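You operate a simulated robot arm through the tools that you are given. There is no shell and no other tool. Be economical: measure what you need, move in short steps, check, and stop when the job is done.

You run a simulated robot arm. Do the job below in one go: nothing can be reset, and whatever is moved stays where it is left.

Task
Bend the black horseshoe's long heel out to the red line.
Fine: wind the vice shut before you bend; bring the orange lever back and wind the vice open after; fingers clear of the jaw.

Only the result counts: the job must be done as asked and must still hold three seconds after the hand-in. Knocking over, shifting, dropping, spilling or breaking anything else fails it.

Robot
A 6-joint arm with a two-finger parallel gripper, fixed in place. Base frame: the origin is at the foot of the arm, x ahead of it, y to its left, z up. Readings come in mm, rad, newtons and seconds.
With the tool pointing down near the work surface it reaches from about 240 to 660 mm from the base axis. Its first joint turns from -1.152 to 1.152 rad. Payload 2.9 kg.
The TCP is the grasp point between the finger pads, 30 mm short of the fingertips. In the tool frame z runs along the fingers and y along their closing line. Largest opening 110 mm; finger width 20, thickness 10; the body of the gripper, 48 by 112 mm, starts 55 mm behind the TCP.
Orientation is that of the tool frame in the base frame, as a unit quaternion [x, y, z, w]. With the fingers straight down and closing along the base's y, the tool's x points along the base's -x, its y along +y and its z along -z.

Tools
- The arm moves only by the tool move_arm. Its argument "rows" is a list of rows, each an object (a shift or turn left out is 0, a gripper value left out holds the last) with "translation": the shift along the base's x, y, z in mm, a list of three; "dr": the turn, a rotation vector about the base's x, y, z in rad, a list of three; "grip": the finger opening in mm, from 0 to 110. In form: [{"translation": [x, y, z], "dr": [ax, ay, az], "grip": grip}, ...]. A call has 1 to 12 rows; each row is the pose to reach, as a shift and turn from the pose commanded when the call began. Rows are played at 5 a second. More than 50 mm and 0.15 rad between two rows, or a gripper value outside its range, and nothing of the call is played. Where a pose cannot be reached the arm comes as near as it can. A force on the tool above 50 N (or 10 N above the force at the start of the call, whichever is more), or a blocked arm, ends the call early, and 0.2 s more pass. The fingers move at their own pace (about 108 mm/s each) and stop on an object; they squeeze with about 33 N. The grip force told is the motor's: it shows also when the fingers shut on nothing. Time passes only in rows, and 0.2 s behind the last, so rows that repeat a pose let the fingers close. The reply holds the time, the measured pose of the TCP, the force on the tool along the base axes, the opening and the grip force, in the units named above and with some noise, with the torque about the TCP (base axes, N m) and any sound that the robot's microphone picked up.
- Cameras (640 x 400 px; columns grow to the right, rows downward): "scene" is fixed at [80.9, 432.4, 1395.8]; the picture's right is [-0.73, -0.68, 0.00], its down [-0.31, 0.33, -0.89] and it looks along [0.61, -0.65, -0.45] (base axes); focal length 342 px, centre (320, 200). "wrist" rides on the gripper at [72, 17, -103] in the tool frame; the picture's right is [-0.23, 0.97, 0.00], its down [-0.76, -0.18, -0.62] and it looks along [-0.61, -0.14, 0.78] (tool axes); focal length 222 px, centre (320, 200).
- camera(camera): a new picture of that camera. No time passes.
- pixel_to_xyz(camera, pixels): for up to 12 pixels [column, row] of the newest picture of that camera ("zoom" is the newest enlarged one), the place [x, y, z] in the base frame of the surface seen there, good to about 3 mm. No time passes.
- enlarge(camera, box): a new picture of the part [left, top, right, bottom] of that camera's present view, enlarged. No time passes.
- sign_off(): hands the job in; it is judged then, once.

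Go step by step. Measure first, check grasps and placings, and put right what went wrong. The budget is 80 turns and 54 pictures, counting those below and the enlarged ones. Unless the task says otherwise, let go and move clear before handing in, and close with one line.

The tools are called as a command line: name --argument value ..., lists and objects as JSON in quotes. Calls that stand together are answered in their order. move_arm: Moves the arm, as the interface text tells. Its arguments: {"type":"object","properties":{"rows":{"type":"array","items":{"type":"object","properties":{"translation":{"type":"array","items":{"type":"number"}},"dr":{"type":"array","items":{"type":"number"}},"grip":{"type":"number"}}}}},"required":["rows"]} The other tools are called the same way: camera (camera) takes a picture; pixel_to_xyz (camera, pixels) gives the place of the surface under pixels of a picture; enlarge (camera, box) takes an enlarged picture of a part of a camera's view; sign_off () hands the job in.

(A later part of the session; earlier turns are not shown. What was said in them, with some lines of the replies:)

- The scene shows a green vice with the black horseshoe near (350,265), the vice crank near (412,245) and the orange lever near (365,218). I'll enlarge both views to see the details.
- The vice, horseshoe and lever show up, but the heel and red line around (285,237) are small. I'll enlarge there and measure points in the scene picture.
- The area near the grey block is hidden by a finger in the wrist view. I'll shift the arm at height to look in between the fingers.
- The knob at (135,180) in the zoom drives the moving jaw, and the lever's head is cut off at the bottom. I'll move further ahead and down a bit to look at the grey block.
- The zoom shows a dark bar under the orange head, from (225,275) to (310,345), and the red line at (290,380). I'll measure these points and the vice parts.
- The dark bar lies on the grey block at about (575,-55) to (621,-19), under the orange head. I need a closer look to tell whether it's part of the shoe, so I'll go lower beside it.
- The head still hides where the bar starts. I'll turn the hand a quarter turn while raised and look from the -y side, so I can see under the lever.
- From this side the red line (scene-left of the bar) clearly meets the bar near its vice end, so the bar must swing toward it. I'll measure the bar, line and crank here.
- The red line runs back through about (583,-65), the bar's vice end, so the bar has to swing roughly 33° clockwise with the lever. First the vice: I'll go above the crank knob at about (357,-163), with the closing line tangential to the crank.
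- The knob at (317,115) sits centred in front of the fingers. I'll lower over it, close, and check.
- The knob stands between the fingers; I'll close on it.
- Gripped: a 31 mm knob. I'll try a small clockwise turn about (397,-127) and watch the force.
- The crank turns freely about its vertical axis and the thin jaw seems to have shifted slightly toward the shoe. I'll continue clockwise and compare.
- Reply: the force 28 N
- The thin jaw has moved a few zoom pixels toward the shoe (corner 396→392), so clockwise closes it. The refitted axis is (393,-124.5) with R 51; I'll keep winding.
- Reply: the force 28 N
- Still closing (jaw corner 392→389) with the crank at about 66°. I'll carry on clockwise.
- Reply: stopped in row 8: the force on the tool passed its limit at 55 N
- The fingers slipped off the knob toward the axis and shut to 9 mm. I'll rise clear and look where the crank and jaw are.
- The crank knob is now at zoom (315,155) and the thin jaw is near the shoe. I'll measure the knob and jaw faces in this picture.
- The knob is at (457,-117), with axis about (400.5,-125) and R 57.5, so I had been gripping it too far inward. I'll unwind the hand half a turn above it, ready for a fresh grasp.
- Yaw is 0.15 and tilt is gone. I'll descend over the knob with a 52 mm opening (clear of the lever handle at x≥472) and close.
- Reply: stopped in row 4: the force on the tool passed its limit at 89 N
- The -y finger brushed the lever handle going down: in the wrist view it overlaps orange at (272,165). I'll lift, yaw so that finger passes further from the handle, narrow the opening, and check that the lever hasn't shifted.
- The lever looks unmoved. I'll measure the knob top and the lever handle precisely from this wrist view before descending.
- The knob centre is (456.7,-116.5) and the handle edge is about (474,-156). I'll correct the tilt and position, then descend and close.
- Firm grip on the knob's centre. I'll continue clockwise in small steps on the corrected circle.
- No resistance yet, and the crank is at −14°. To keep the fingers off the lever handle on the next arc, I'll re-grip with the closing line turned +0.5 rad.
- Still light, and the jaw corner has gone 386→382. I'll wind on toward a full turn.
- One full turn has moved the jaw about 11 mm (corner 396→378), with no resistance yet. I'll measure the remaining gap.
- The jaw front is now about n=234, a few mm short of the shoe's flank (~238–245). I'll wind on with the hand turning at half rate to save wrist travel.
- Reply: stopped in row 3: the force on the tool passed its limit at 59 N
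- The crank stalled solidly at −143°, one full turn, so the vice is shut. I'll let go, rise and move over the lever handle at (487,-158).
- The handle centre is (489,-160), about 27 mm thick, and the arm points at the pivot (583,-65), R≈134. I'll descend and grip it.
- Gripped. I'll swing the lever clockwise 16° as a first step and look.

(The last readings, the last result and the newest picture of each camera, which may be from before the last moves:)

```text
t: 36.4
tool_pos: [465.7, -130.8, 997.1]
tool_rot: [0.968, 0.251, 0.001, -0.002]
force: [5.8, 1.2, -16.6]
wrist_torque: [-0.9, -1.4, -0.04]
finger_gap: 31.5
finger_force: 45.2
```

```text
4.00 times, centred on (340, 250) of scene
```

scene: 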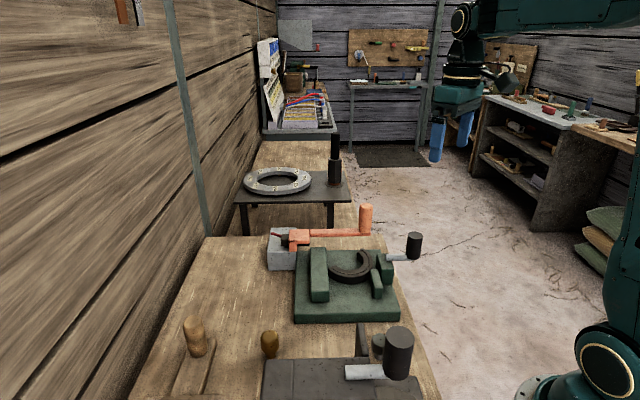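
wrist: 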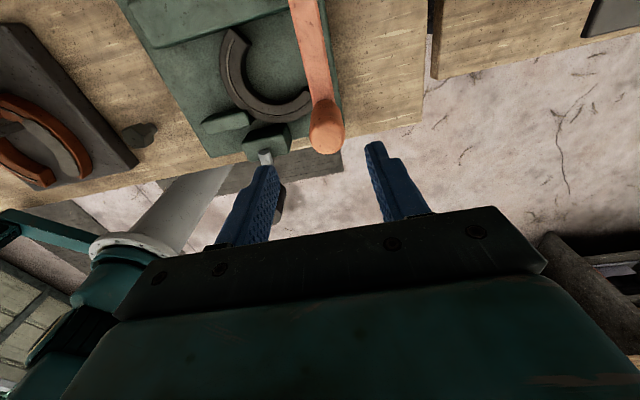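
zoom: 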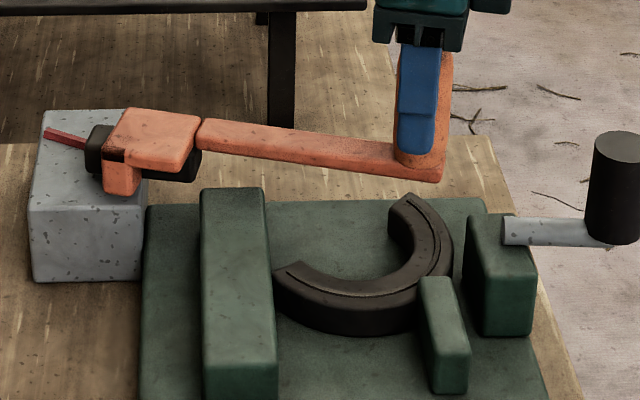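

The lever turns as expected about that pivot with low force. I'll swing another 16°.

move_arm --rows '[{"translation": [-2.3, 4.1, 0], "dr": [0, 0, -0.035]}, {"translation": [-4.4, 8.3, 0], "dr": [0, 0, -0.07]}, {"translation": [-6.4, 12.5, 0], "dr": [0, 0, -0.105]}, {"translation": [-8.1, 16.9, 0], "dr": [0, 0, -0.14]}, {"translation": [-9.8, 21.3, 0], "dr": [0, 0, -0.175]}, {"translation": [-11.3, 25.8, 0], "dr": [0, 0, -0.21]}, {"translation": [-12.6, 30.3, 0], "dr": [0, 0, -0.245]}, {"translation": [-13.8, 34.9, 0], "dr": [0, 0, -0.28]}]'

enlarge --camera "scene" --box '[260, 205, 340, 260]'

```text
t: 38.2
tool_pos: [452.2, -96.5, 997.4]
tool_rot: [0.994, 0.112, 0.003, -0.002]
force: [22.5, 3.3, -17.4]
wrist_torque: [-1.1, 0.34, -0.06]
finger_gap: 31.8
finger_force: 45.2
```

```text
7.27 times, centred on (300, 232) of scene
```

zoom: 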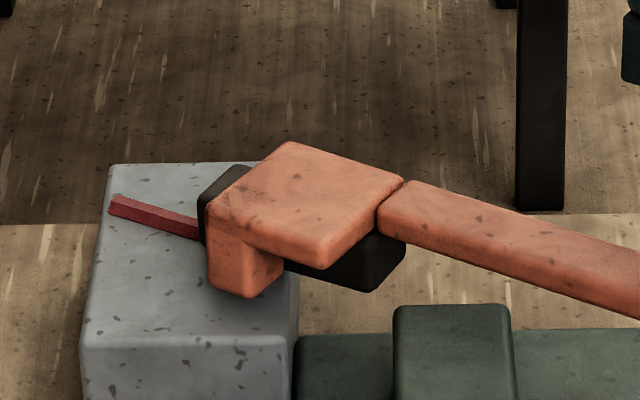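

The bar has swung toward the red line. I'll measure its visible end corners against the line, using zoom pixels (200,205), (240,168) and (205,230).

pixel_to_xyz --camera "zoom" --pixels '[[212, 185], [238, 170], [250, 166], [203, 225], [202, 200], [195, 228], [115, 200], [150, 212], [370, 285], [400, 260], [250, 215], [330, 160]]'

```text
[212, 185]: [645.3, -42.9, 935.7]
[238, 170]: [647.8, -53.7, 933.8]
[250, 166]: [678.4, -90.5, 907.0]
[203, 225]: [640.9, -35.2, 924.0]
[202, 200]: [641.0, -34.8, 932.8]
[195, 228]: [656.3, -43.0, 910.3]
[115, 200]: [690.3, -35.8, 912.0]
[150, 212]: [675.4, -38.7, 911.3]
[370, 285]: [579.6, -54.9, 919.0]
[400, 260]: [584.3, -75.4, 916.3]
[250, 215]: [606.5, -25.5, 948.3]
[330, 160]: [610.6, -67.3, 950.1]
```

The bar's end centre is about (645,-44), so it points at roughly 18° while the red line lies near 14°. I'll push 4° further, then back off to see the springback.

move_arm --rows '[{"translation": [-0.4, 4.6, 0], "dr": [0, 0, -0.035]}, {"translation": [-0.8, 9.2, 0], "dr": [0, 0, -0.07]}, {"translation": [-0.8, 9.2, 0], "dr": [0, 0, -0.07]}]'

move_arm --rows '[{"translation": [1.5, -9.2, 0], "dr": [0, 0, 0.07]}, {"translation": [4, -18, 0], "dr": [0, 0, 0.14]}, {"translation": [7.4, -27, 0], "dr": [0, 0, 0.21]}, {"translation": [11.3, -35.8, 0], "dr": [0, 0, 0.28]}, {"translation": [16, -44, 0], "dr": [0, 0, 0.35]}]'

enlarge --camera "scene" --box '[260, 205, 340, 260]'

```text
t: 39.0
tool_pos: [450.9, -87.4, 996.7]
tool_rot: [0.997, 0.077, 0.001, -0.001]
force: [12.0, 2.1, -16.0]
wrist_torque: [-0.96, -1.11, 0.01]
finger_gap: 31.6
finger_force: 45.4
```

```text
t: 40.2
tool_pos: [465.6, -131.5, 995.3]
tool_rot: [0.968, 0.25, -0.001, -0.003]
force: [-4.9, 1.4, -7.7]
wrist_torque: [-0.95, -1.18, 0.37]
finger_gap: 31.8
finger_force: 44.4
```

```text
7.27 times, centred on (300, 232) of scene
```

zoom: 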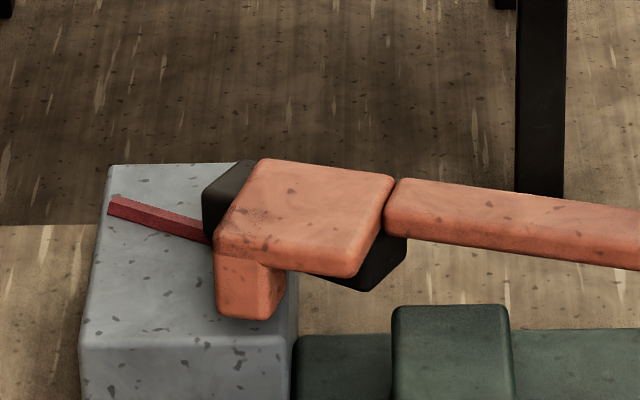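

After backing off, the bar stays near the line with its end at zoom (202,185)–(240,163). I'll measure it.

pixel_to_xyz --camera "zoom" --pixels '[[206, 186], [225, 174], [242, 164], [206, 225], [206, 205], [215, 190], [245, 172], [205, 232], [160, 214], [120, 202], [370, 285], [398, 262]]'

```text
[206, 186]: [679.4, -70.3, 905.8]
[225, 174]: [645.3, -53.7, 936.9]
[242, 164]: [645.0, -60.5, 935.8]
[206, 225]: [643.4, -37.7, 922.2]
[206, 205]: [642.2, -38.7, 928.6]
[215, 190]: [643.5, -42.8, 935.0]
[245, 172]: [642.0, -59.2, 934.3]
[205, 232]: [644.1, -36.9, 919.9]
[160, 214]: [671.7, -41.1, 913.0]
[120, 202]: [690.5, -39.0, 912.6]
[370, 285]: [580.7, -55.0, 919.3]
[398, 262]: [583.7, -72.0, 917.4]
```

The bar now points at about 14.6°, against a line near 14–15°, with little springback. I'll bring the lever back to its start, let go, and look from closer with the wrist camera.

move_arm --rows '[{"translation": [4.9, -8, 0], "dr": [0, 0, 0.07]}, {"translation": [10, -15.7, 0], "dr": [0, 0, 0.14]}, {"translation": [15.8, -23, 0], "dr": [0, 0, 0.21]}, {"translation": [22, -30, 0], "dr": [0, 0, 0.28]}, {"translation": [22.5, -30.5, 0], "dr": [0, 0, 0.28]}]'

enlarge --camera "scene" --box '[260, 205, 380, 270]'

```text
t: 41.4
tool_pos: [487.9, -163.1, 998.9]
tool_rot: [0.924, 0.384, 0.0, -0.002]
force: [-8.8, -5.5, -8.1]
wrist_torque: [-1.27, -0.78, 0.25]
finger_gap: 31.9
finger_force: 45.0
```

```text
5.33 times, centred on (320, 238) of scene
```

zoom: 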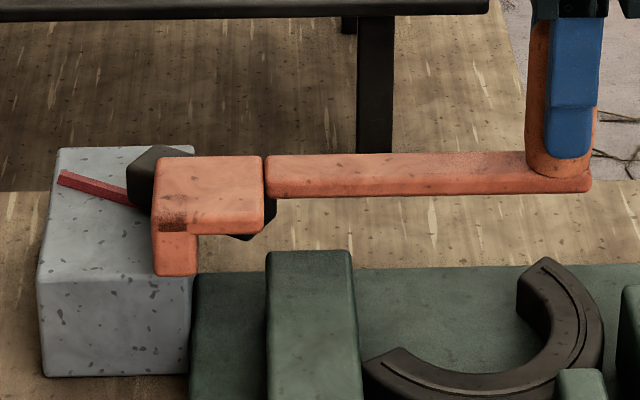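

The lever is back at its start (arm and head as in the first picture). I'll release, rise and place the wrist camera nearly above the bar for an accurate angle check.

move_arm --rows '[{"grip": 52}, {"grip": 52}, {"translation": [0, 1, 35]}, {"translation": [0, 1, 75]}, {"translation": [35, 20, 90]}, {"translation": [70, 45, 90]}, {"translation": [105, 75, 90]}, {"translation": [112, 82, 90]}, {"translation": [112, 82, 90]}]'

enlarge --camera "wrist" --box '[250, 0, 400, 110]'

```text
t: 43.4
tool_pos: [600.1, -79.1, 1086.1]
tool_rot: [0.924, 0.383, 0.0, -0.002]
force: [0.3, 0.3, -0.3]
wrist_torque: [0.01, 0.0, 0.0]
finger_gap: 51.8
finger_force: 0.0
```

```text
3.64 times, centred on (325, 55) of wrist
```

zoom: 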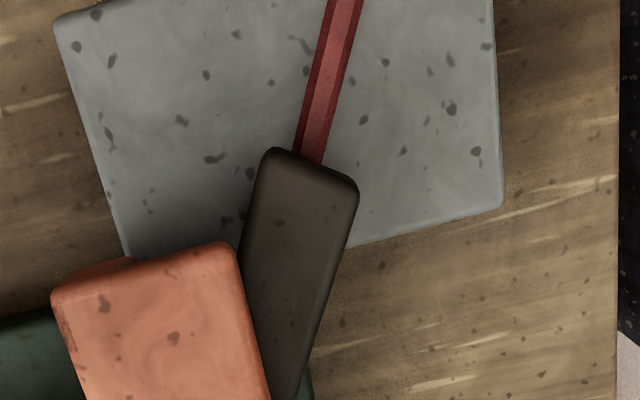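

Very clear view: the bar's axis nearly continues the red line. I'll measure edge points on both for the angle.

pixel_to_xyz --camera "zoom" --pixels '[[345, 5], [336, 45], [326, 90], [316, 135], [275, 165], [345, 190], [310, 180], [252, 230], [335, 240], [250, 240], [314, 320], [280, 330]]'

```text
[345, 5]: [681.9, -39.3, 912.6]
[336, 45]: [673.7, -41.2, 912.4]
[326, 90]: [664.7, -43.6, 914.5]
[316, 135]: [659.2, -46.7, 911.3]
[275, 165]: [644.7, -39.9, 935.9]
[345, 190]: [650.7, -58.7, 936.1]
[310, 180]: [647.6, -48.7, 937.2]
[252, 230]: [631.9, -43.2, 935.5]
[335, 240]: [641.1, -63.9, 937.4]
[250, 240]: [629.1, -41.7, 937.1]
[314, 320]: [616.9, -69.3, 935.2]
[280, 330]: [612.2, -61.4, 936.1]
```

By projection, the bar's axis and the red line agree within about 1°, so the bend is right. Next I'll return to the crank knob at about (355,-159) to wind the vice open.

move_arm --rows '[{"translation": [-40, -13, 0]}, {"translation": [-80, -26, 0]}, {"translation": [-120, -39, 0]}, {"translation": [-160, -52, 0]}, {"translation": [-205, -66, 0]}, {"translation": [-244.5, -80.5, 0]}, {"translation": [-244.5, -80.5, 0]}]'

camera --camera "wrist"

pixel_to_xyz --camera "scene" --pixels '[[414, 236]]'

```text
t: 45.0
tool_pos: [354.5, -161.7, 1086.5]
tool_rot: [0.924, 0.383, -0.001, -0.002]
force: [-0.2, -0.7, -0.3]
wrist_torque: [0.01, 0.03, 0.01]
finger_gap: 51.7
finger_force: 0.1
```

```text
13 pictures are left
```

wrist: 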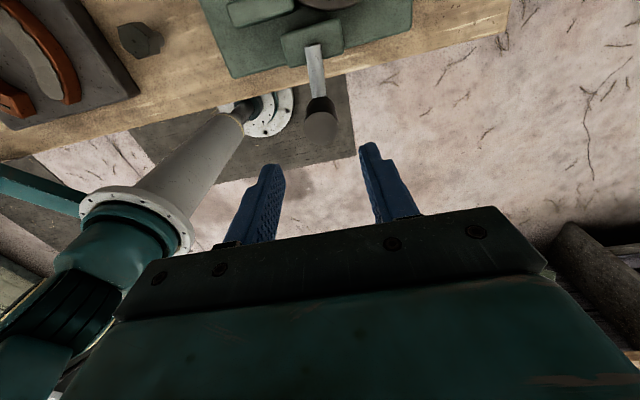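

```text
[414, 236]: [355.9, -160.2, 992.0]
```

The knob is at (321,125), where expected. I'll descend and grip it.

move_arm --rows '[{"translation": [0.8, 1.5, -35]}, {"translation": [0.8, 1.5, -70]}, {"translation": [0.8, 1.5, -108]}, {"translation": [0.8, 1.5, -108], "grip": 15}, {"translation": [0.8, 1.5, -108], "grip": 15}, {"translation": [0.8, 1.5, -108], "grip": 15}]'

```text
t: 46.4
tool_pos: [357.9, -158.9, 980.2]
tool_rot: [0.924, 0.383, 0.001, -0.001]
force: [1.0, -4.2, -1.7]
wrist_torque: [-0.37, -0.22, -0.06]
finger_gap: 31.7
finger_force: 45.2
```

Gripped. I'll wind counter-clockwise back along the same circle, first 95°.

move_arm --rows '[{"translation": [5.2, -5.4, 0], "dr": [0, 0, 0.14]}, {"translation": [11.2, -10.6, 0], "dr": [0, 0, 0.28]}, {"translation": [17.9, -14.8, 0], "dr": [0, 0, 0.42]}, {"translation": [25.1, -18.2, 0], "dr": [0, 0, 0.56]}, {"translation": [32.8, -20.4, 0], "dr": [0, 0, 0.7]}, {"translation": [40.6, -21.6, 0], "dr": [0, 0, 0.84]}, {"translation": [48.6, -21.7, 0], "dr": [0, 0, 0.98]}, {"translation": [56.5, -20.7, 0], "dr": [0, 0, 1.12]}, {"translation": [64.1, -18.6, 0], "dr": [0, 0, 1.26]}, {"translation": [71.4, -15.4, 0], "dr": [0, 0, 1.4]}, {"translation": [78.2, -11.3, 0], "dr": [0, 0, 1.54]}, {"translation": [83.8, -6.8, 0], "dr": [0, 0, 1.665]}]'

```text
t: 49.0
tool_pos: [438.4, -164.8, 978.4]
tool_rot: [0.337, 0.942, -0.001, -0.005]
force: [-21.2, 20.2, 3.4]
wrist_torque: [0.34, -0.26, 0.04]
finger_gap: 31.5
finger_force: 45.1
```

It follows; the slight inward pull means I hold the knob about 2.5 mm inside, so I'll use R 54.5 for the next arc.

move_arm --rows '[{"translation": [3.5, 7.4, 0], "dr": [0, 0, 0.14]}, {"translation": [7.9, 13.6, 0], "dr": [0, 0, 0.28]}, {"translation": [11.4, 20.4, 0], "dr": [0, 0, 0.42]}, {"translation": [13.9, 27.5, 0], "dr": [0, 0, 0.56]}, {"translation": [15.4, 35, 0], "dr": [0, 0, 0.7]}, {"translation": [15.9, 42.6, 0], "dr": [0, 0, 0.84]}, {"translation": [15.3, 50.1, 0], "dr": [0, 0, 0.98]}, {"translation": [13.6, 57.6, 0], "dr": [0, 0, 1.12]}, {"translation": [11, 64.7, 0], "dr": [0, 0, 1.26]}, {"translation": [7.3, 71.4, 0], "dr": [0, 0, 1.4]}, {"translation": [2.8, 77.5, 0], "dr": [0, 0, 1.54]}, {"translation": [-2.6, 82.9, 0], "dr": [0, 0, 1.67]}]'

enlarge --camera "scene" --box '[280, 200, 440, 320]'

```text
t: 51.6
tool_pos: [437.7, -82.4, 978.5]
tool_rot: [-0.471, 0.882, -0.002, 0.0]
force: [0.3, 3.1, -16.3]
wrist_torque: [-0.16, 0.41, -0.15]
finger_gap: 31.6
finger_force: 45.0
```

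```text
3.33 times, centred on (360, 260) of scene
```

zoom: 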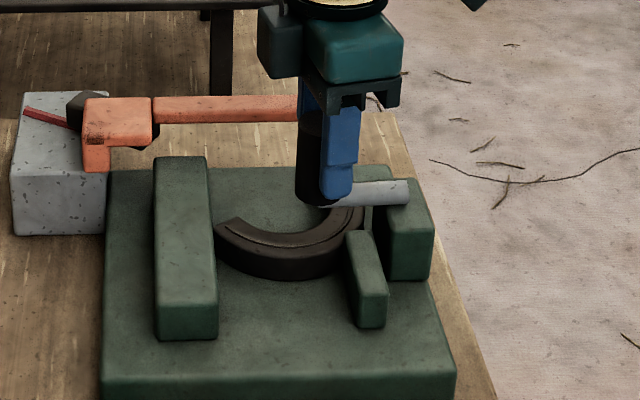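

The jaw is opening (corner back to 388). I'll continue counter-clockwise with a reduced hand turn.

move_arm --rows '[{"translation": [-6, 4.6, 0], "dr": [0, 0, 0.09]}, {"translation": [-12.6, 8.3, 0], "dr": [0, 0, 0.18]}, {"translation": [-19.7, 11.1, 0], "dr": [0, 0, 0.27]}, {"translation": [-27.1, 12.9, 0], "dr": [0, 0, 0.36]}, {"translation": [-34.7, 13.6, 0], "dr": [0, 0, 0.45]}, {"translation": [-42.3, 13.2, 0], "dr": [0, 0, 0.54]}, {"translation": [-49.7, 11.8, 0], "dr": [0, 0, 0.63]}, {"translation": [-56.9, 9.4, 0], "dr": [0, 0, 0.72]}, {"translation": [-63.7, 6, 0], "dr": [0, 0, 0.81]}, {"translation": [-70, 1.7, 0], "dr": [0, 0, 0.9]}, {"translation": [-75.6, -3.5, 0], "dr": [0, 0, 0.99]}, {"translation": [-80.4, -9.3, 0], "dr": [0, 0, 1.08]}]'

```text
t: 54.2
tool_pos: [359.4, -91.7, 978.8]
tool_rot: [0.858, -0.514, 0.002, 0.0]
force: [5.1, 5.6, 3.6]
wrist_torque: [0.06, 0.2, 0.42]
finger_gap: 31.8
finger_force: 44.7
```

The crank is at 141°. I'll wind the rest to the starting angle of about 221°.

move_arm --rows '[{"translation": [-4, -6.5, 0], "dr": [0, 0, 0.08]}, {"translation": [-7, -13.5, 0], "dr": [0, 0, 0.16]}, {"translation": [-9, -20.8, 0], "dr": [0, 0, 0.24]}, {"translation": [-10, -28.4, 0], "dr": [0, 0, 0.32]}, {"translation": [-9.9, -36, 0], "dr": [0, 0, 0.4]}, {"translation": [-8.8, -43.5, 0], "dr": [0, 0, 0.48]}, {"translation": [-6.6, -50.8, 0], "dr": [0, 0, 0.56]}, {"translation": [-3.5, -57.7, 0], "dr": [0, 0, 0.64]}, {"translation": [0.6, -64.1, 0], "dr": [0, 0, 0.72]}, {"translation": [3.9, -68.1, 0], "dr": [0, 0, 0.8]}]'

enlarge --camera "scene" --box '[280, 200, 440, 320]'

```text
t: 56.4
tool_pos: [389.5, -71.0, 984.4]
tool_rot: [0.988, -0.154, 0.001, -0.004]
force: [-0.9, 0.6, 0.2]
wrist_torque: [-0.03, 0.02, 0.0]
finger_gap: 14.9
finger_force: 0.0
out of reach, approached as far as the arm can: row 8, 9, 10
```

```text
3.33 times, centred on (360, 260) of scene
```

zoom: 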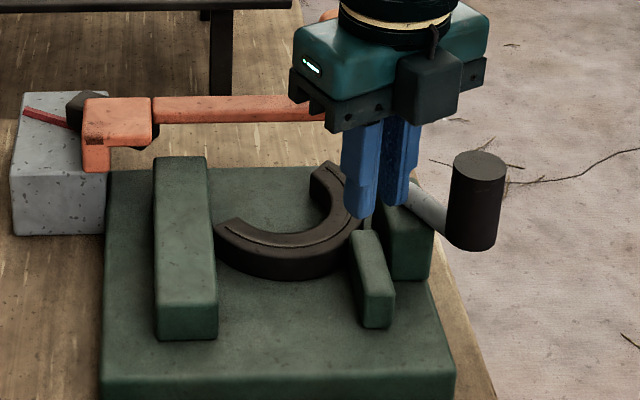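

The wrist ran out of range and the fingers slipped off; the knob is left at zoom (478,165). I'll measure it, rise, and turn the hand back for a fresh grasp.

pixel_to_xyz --camera "zoom" --pixels '[[480, 162], [453, 165], [505, 165], [430, 205], [358, 315], [392, 300]]'

move_arm --rows '[{"translation": [0, 0, 30]}, {"translation": [0, 0, 65]}, {"translation": [0, 0, 100], "dr": [0, 0, -0.14]}, {"translation": [0, 0, 110], "dr": [0, 0, -0.28], "grip": 60}, {"translation": [0, 0, 110], "dr": [0, 0, -0.42]}, {"translation": [0, 0, 110], "dr": [0, 0, -0.56]}, {"translation": [0, 0, 110], "dr": [0, 0, -0.7]}, {"translation": [0, 0, 110], "dr": [0, 0, -0.84]}, {"translation": [0, 0, 110], "dr": [0, 0, -0.98]}, {"translation": [0, 0, 110], "dr": [0, 0, -1.12]}, {"translation": [0, 0, 110], "dr": [0, 0, -1.26]}, {"translation": [0, 0, 110], "dr": [0, 0, -1.4]}]'

```text
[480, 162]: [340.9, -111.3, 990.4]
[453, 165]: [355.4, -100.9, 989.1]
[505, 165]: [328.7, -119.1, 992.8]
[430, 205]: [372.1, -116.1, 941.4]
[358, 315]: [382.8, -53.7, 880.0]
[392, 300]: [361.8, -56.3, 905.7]
```

```text
t: 59.0
tool_pos: [390.4, -71.8, 1093.2]
tool_rot: [-0.666, 0.746, -0.001, 0.0]
force: [0.1, 0.0, 0.4]
wrist_torque: [0.03, 0.0, 0.0]
finger_gap: 59.9
finger_force: 0.1
out of reach, approached as far as the arm can: row 1, 2
```

The knob centre is about (343.5,-111), crank angle about 166°. I'll go above it, turning to yaw −0.25.

move_arm --rows '[{"translation": [-5, -4, 0], "dr": [0, 0, -0.142]}, {"translation": [-10, -8, 0], "dr": [0, 0, -0.284]}, {"translation": [-15, -12, 0], "dr": [0, 0, -0.426]}, {"translation": [-20, -16, 0], "dr": [0, 0, -0.568]}, {"translation": [-25, -20, 0], "dr": [0, 0, -0.71]}, {"translation": [-30, -24, 0], "dr": [0, 0, -0.852]}, {"translation": [-35, -28, 0], "dr": [0, 0, -0.994]}, {"translation": [-40, -32, 0], "dr": [0, 0, -1.136]}, {"translation": [-47, -39, 0], "dr": [0, 0, -1.278]}, {"translation": [-47, -39, 0], "dr": [0, 0, -1.42]}, {"translation": [-47, -39, 0], "dr": [0, 0, -1.562]}, {"translation": [-47, -39, 0], "dr": [0, 0, -1.704]}]'

camera --camera "wrist"

```text
t: 61.6
tool_pos: [343.4, -110.2, 1094.1]
tool_rot: [0.124, 0.992, 0.0, -0.001]
force: [0.1, 0.0, -0.6]
wrist_torque: [0.0, -0.03, -0.01]
finger_gap: 59.8
finger_force: 0.0
```

```text
10 pictures are left
```

wrist: 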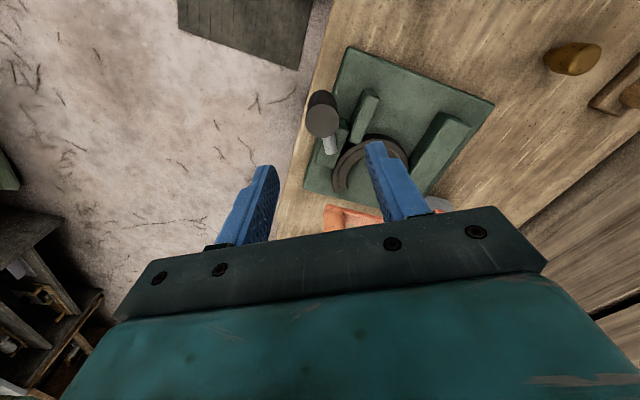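

The knob at (322,120) is centred just as in the earlier good grasp. I'll descend and close.

move_arm --rows '[{"translation": [0, 0, -35], "grip": 54}, {"translation": [0, 0, -75]}, {"translation": [0, 0, -116]}, {"translation": [0, 0, -116], "grip": 15}, {"translation": [0, 0, -116], "grip": 15}, {"translation": [0, 0, -116], "grip": 15}]'

```text
t: 63.0
tool_pos: [343.9, -110.8, 978.4]
tool_rot: [0.121, 0.993, 0.0, -0.002]
force: [-2.5, 2.0, 3.7]
wrist_torque: [0.27, 0.09, 0.04]
finger_gap: 31.8
finger_force: 45.1
```

Gripped. I'll wind the last 55° to the open end.

move_arm --rows '[{"translation": [-0.6, -8.3, 0], "dr": [0, 0, 0.14]}, {"translation": [-0.9, -16.4, 0], "dr": [0, 0, 0.28]}, {"translation": [0, -24.5, 0], "dr": [0, 0, 0.42]}, {"translation": [1.9, -32.3, 0], "dr": [0, 0, 0.56]}, {"translation": [4.9, -39.8, 0], "dr": [0, 0, 0.7]}, {"translation": [9, -46.8, 0], "dr": [0, 0, 0.84]}, {"translation": [13.3, -52.6, 0], "dr": [0, 0, 0.96]}, {"translation": [16.1, -55.5, 0], "dr": [0, 0, 1.03]}]'

enlarge --camera "scene" --box '[280, 200, 440, 320]'

```text
t: 64.8
tool_pos: [361.2, -165.1, 978.8]
tool_rot: [-0.384, 0.923, -0.001, 0.002]
force: [10.3, 12.1, 10.4]
wrist_torque: [0.28, 0.11, -0.01]
finger_gap: 31.6
finger_force: 45.0
```

```text
3.33 times, centred on (360, 260) of scene
```

zoom: 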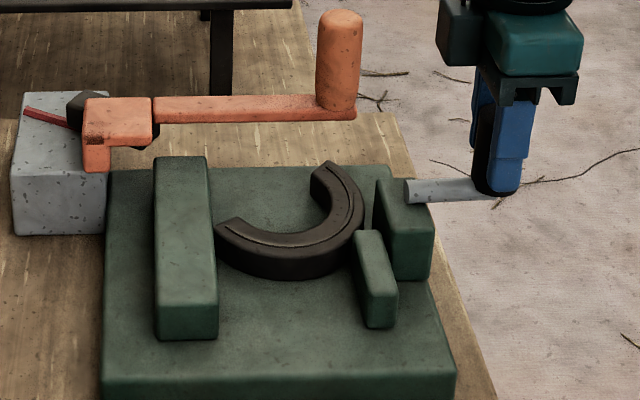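

The vice is open again (jaw corner 397, same as at the start), and the lever is at its starting pixels. I'll release, rise clear and do a final check.

move_arm --rows '[{"grip": 60}, {"grip": 60}, {"translation": [0, 0, 40]}, {"translation": [0, 0, 85]}, {"translation": [-10, 0, 130]}, {"translation": [-10, 0, 170]}]'

enlarge --camera "scene" --box '[260, 195, 440, 310]'

enlarge --camera "scene" --box '[260, 205, 380, 270]'

```text
t: 66.2
tool_pos: [347.7, -165.2, 1147.7]
tool_rot: [-0.383, 0.924, -0.001, -0.002]
force: [-0.3, 0.8, -0.6]
wrist_torque: [0.0, 0.0, 0.01]
finger_gap: 59.9
finger_force: 0.1
```

```text
3.48 times, centred on (350, 252) of scene
```

zoom: 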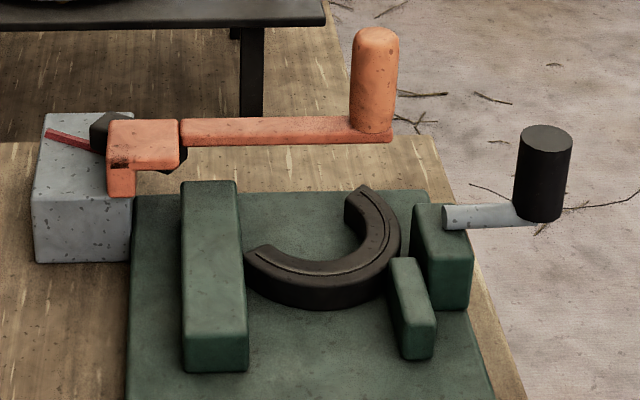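

```text
5.33 times, centred on (320, 238) of scene
```

zoom: 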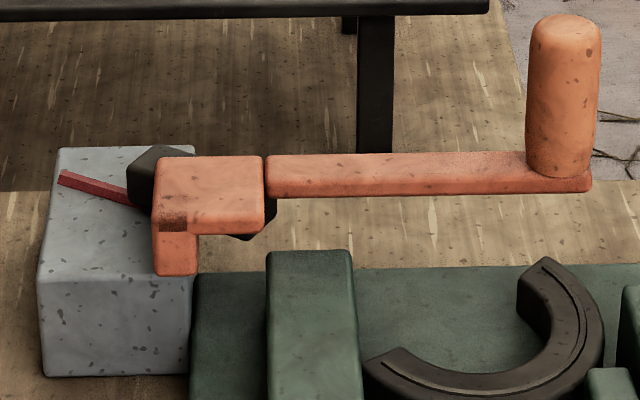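

The bar still lies along the red line (its end at (130,160)–(155,147) hasn't moved), the lever is back, the vice is open and the hand is clear. I'm handing in.

sign_off

```text
The job is handed in.
```

I bent the long heel out to the red line, matching it to within about 1° by my measurements. The vice was wound shut before the bend; afterwards the orange lever went back to its start, the vice was wound open again and the fingers moved clear. On one approach a finger brushed the orange lever's handle, but the pictures show nothing shifted.
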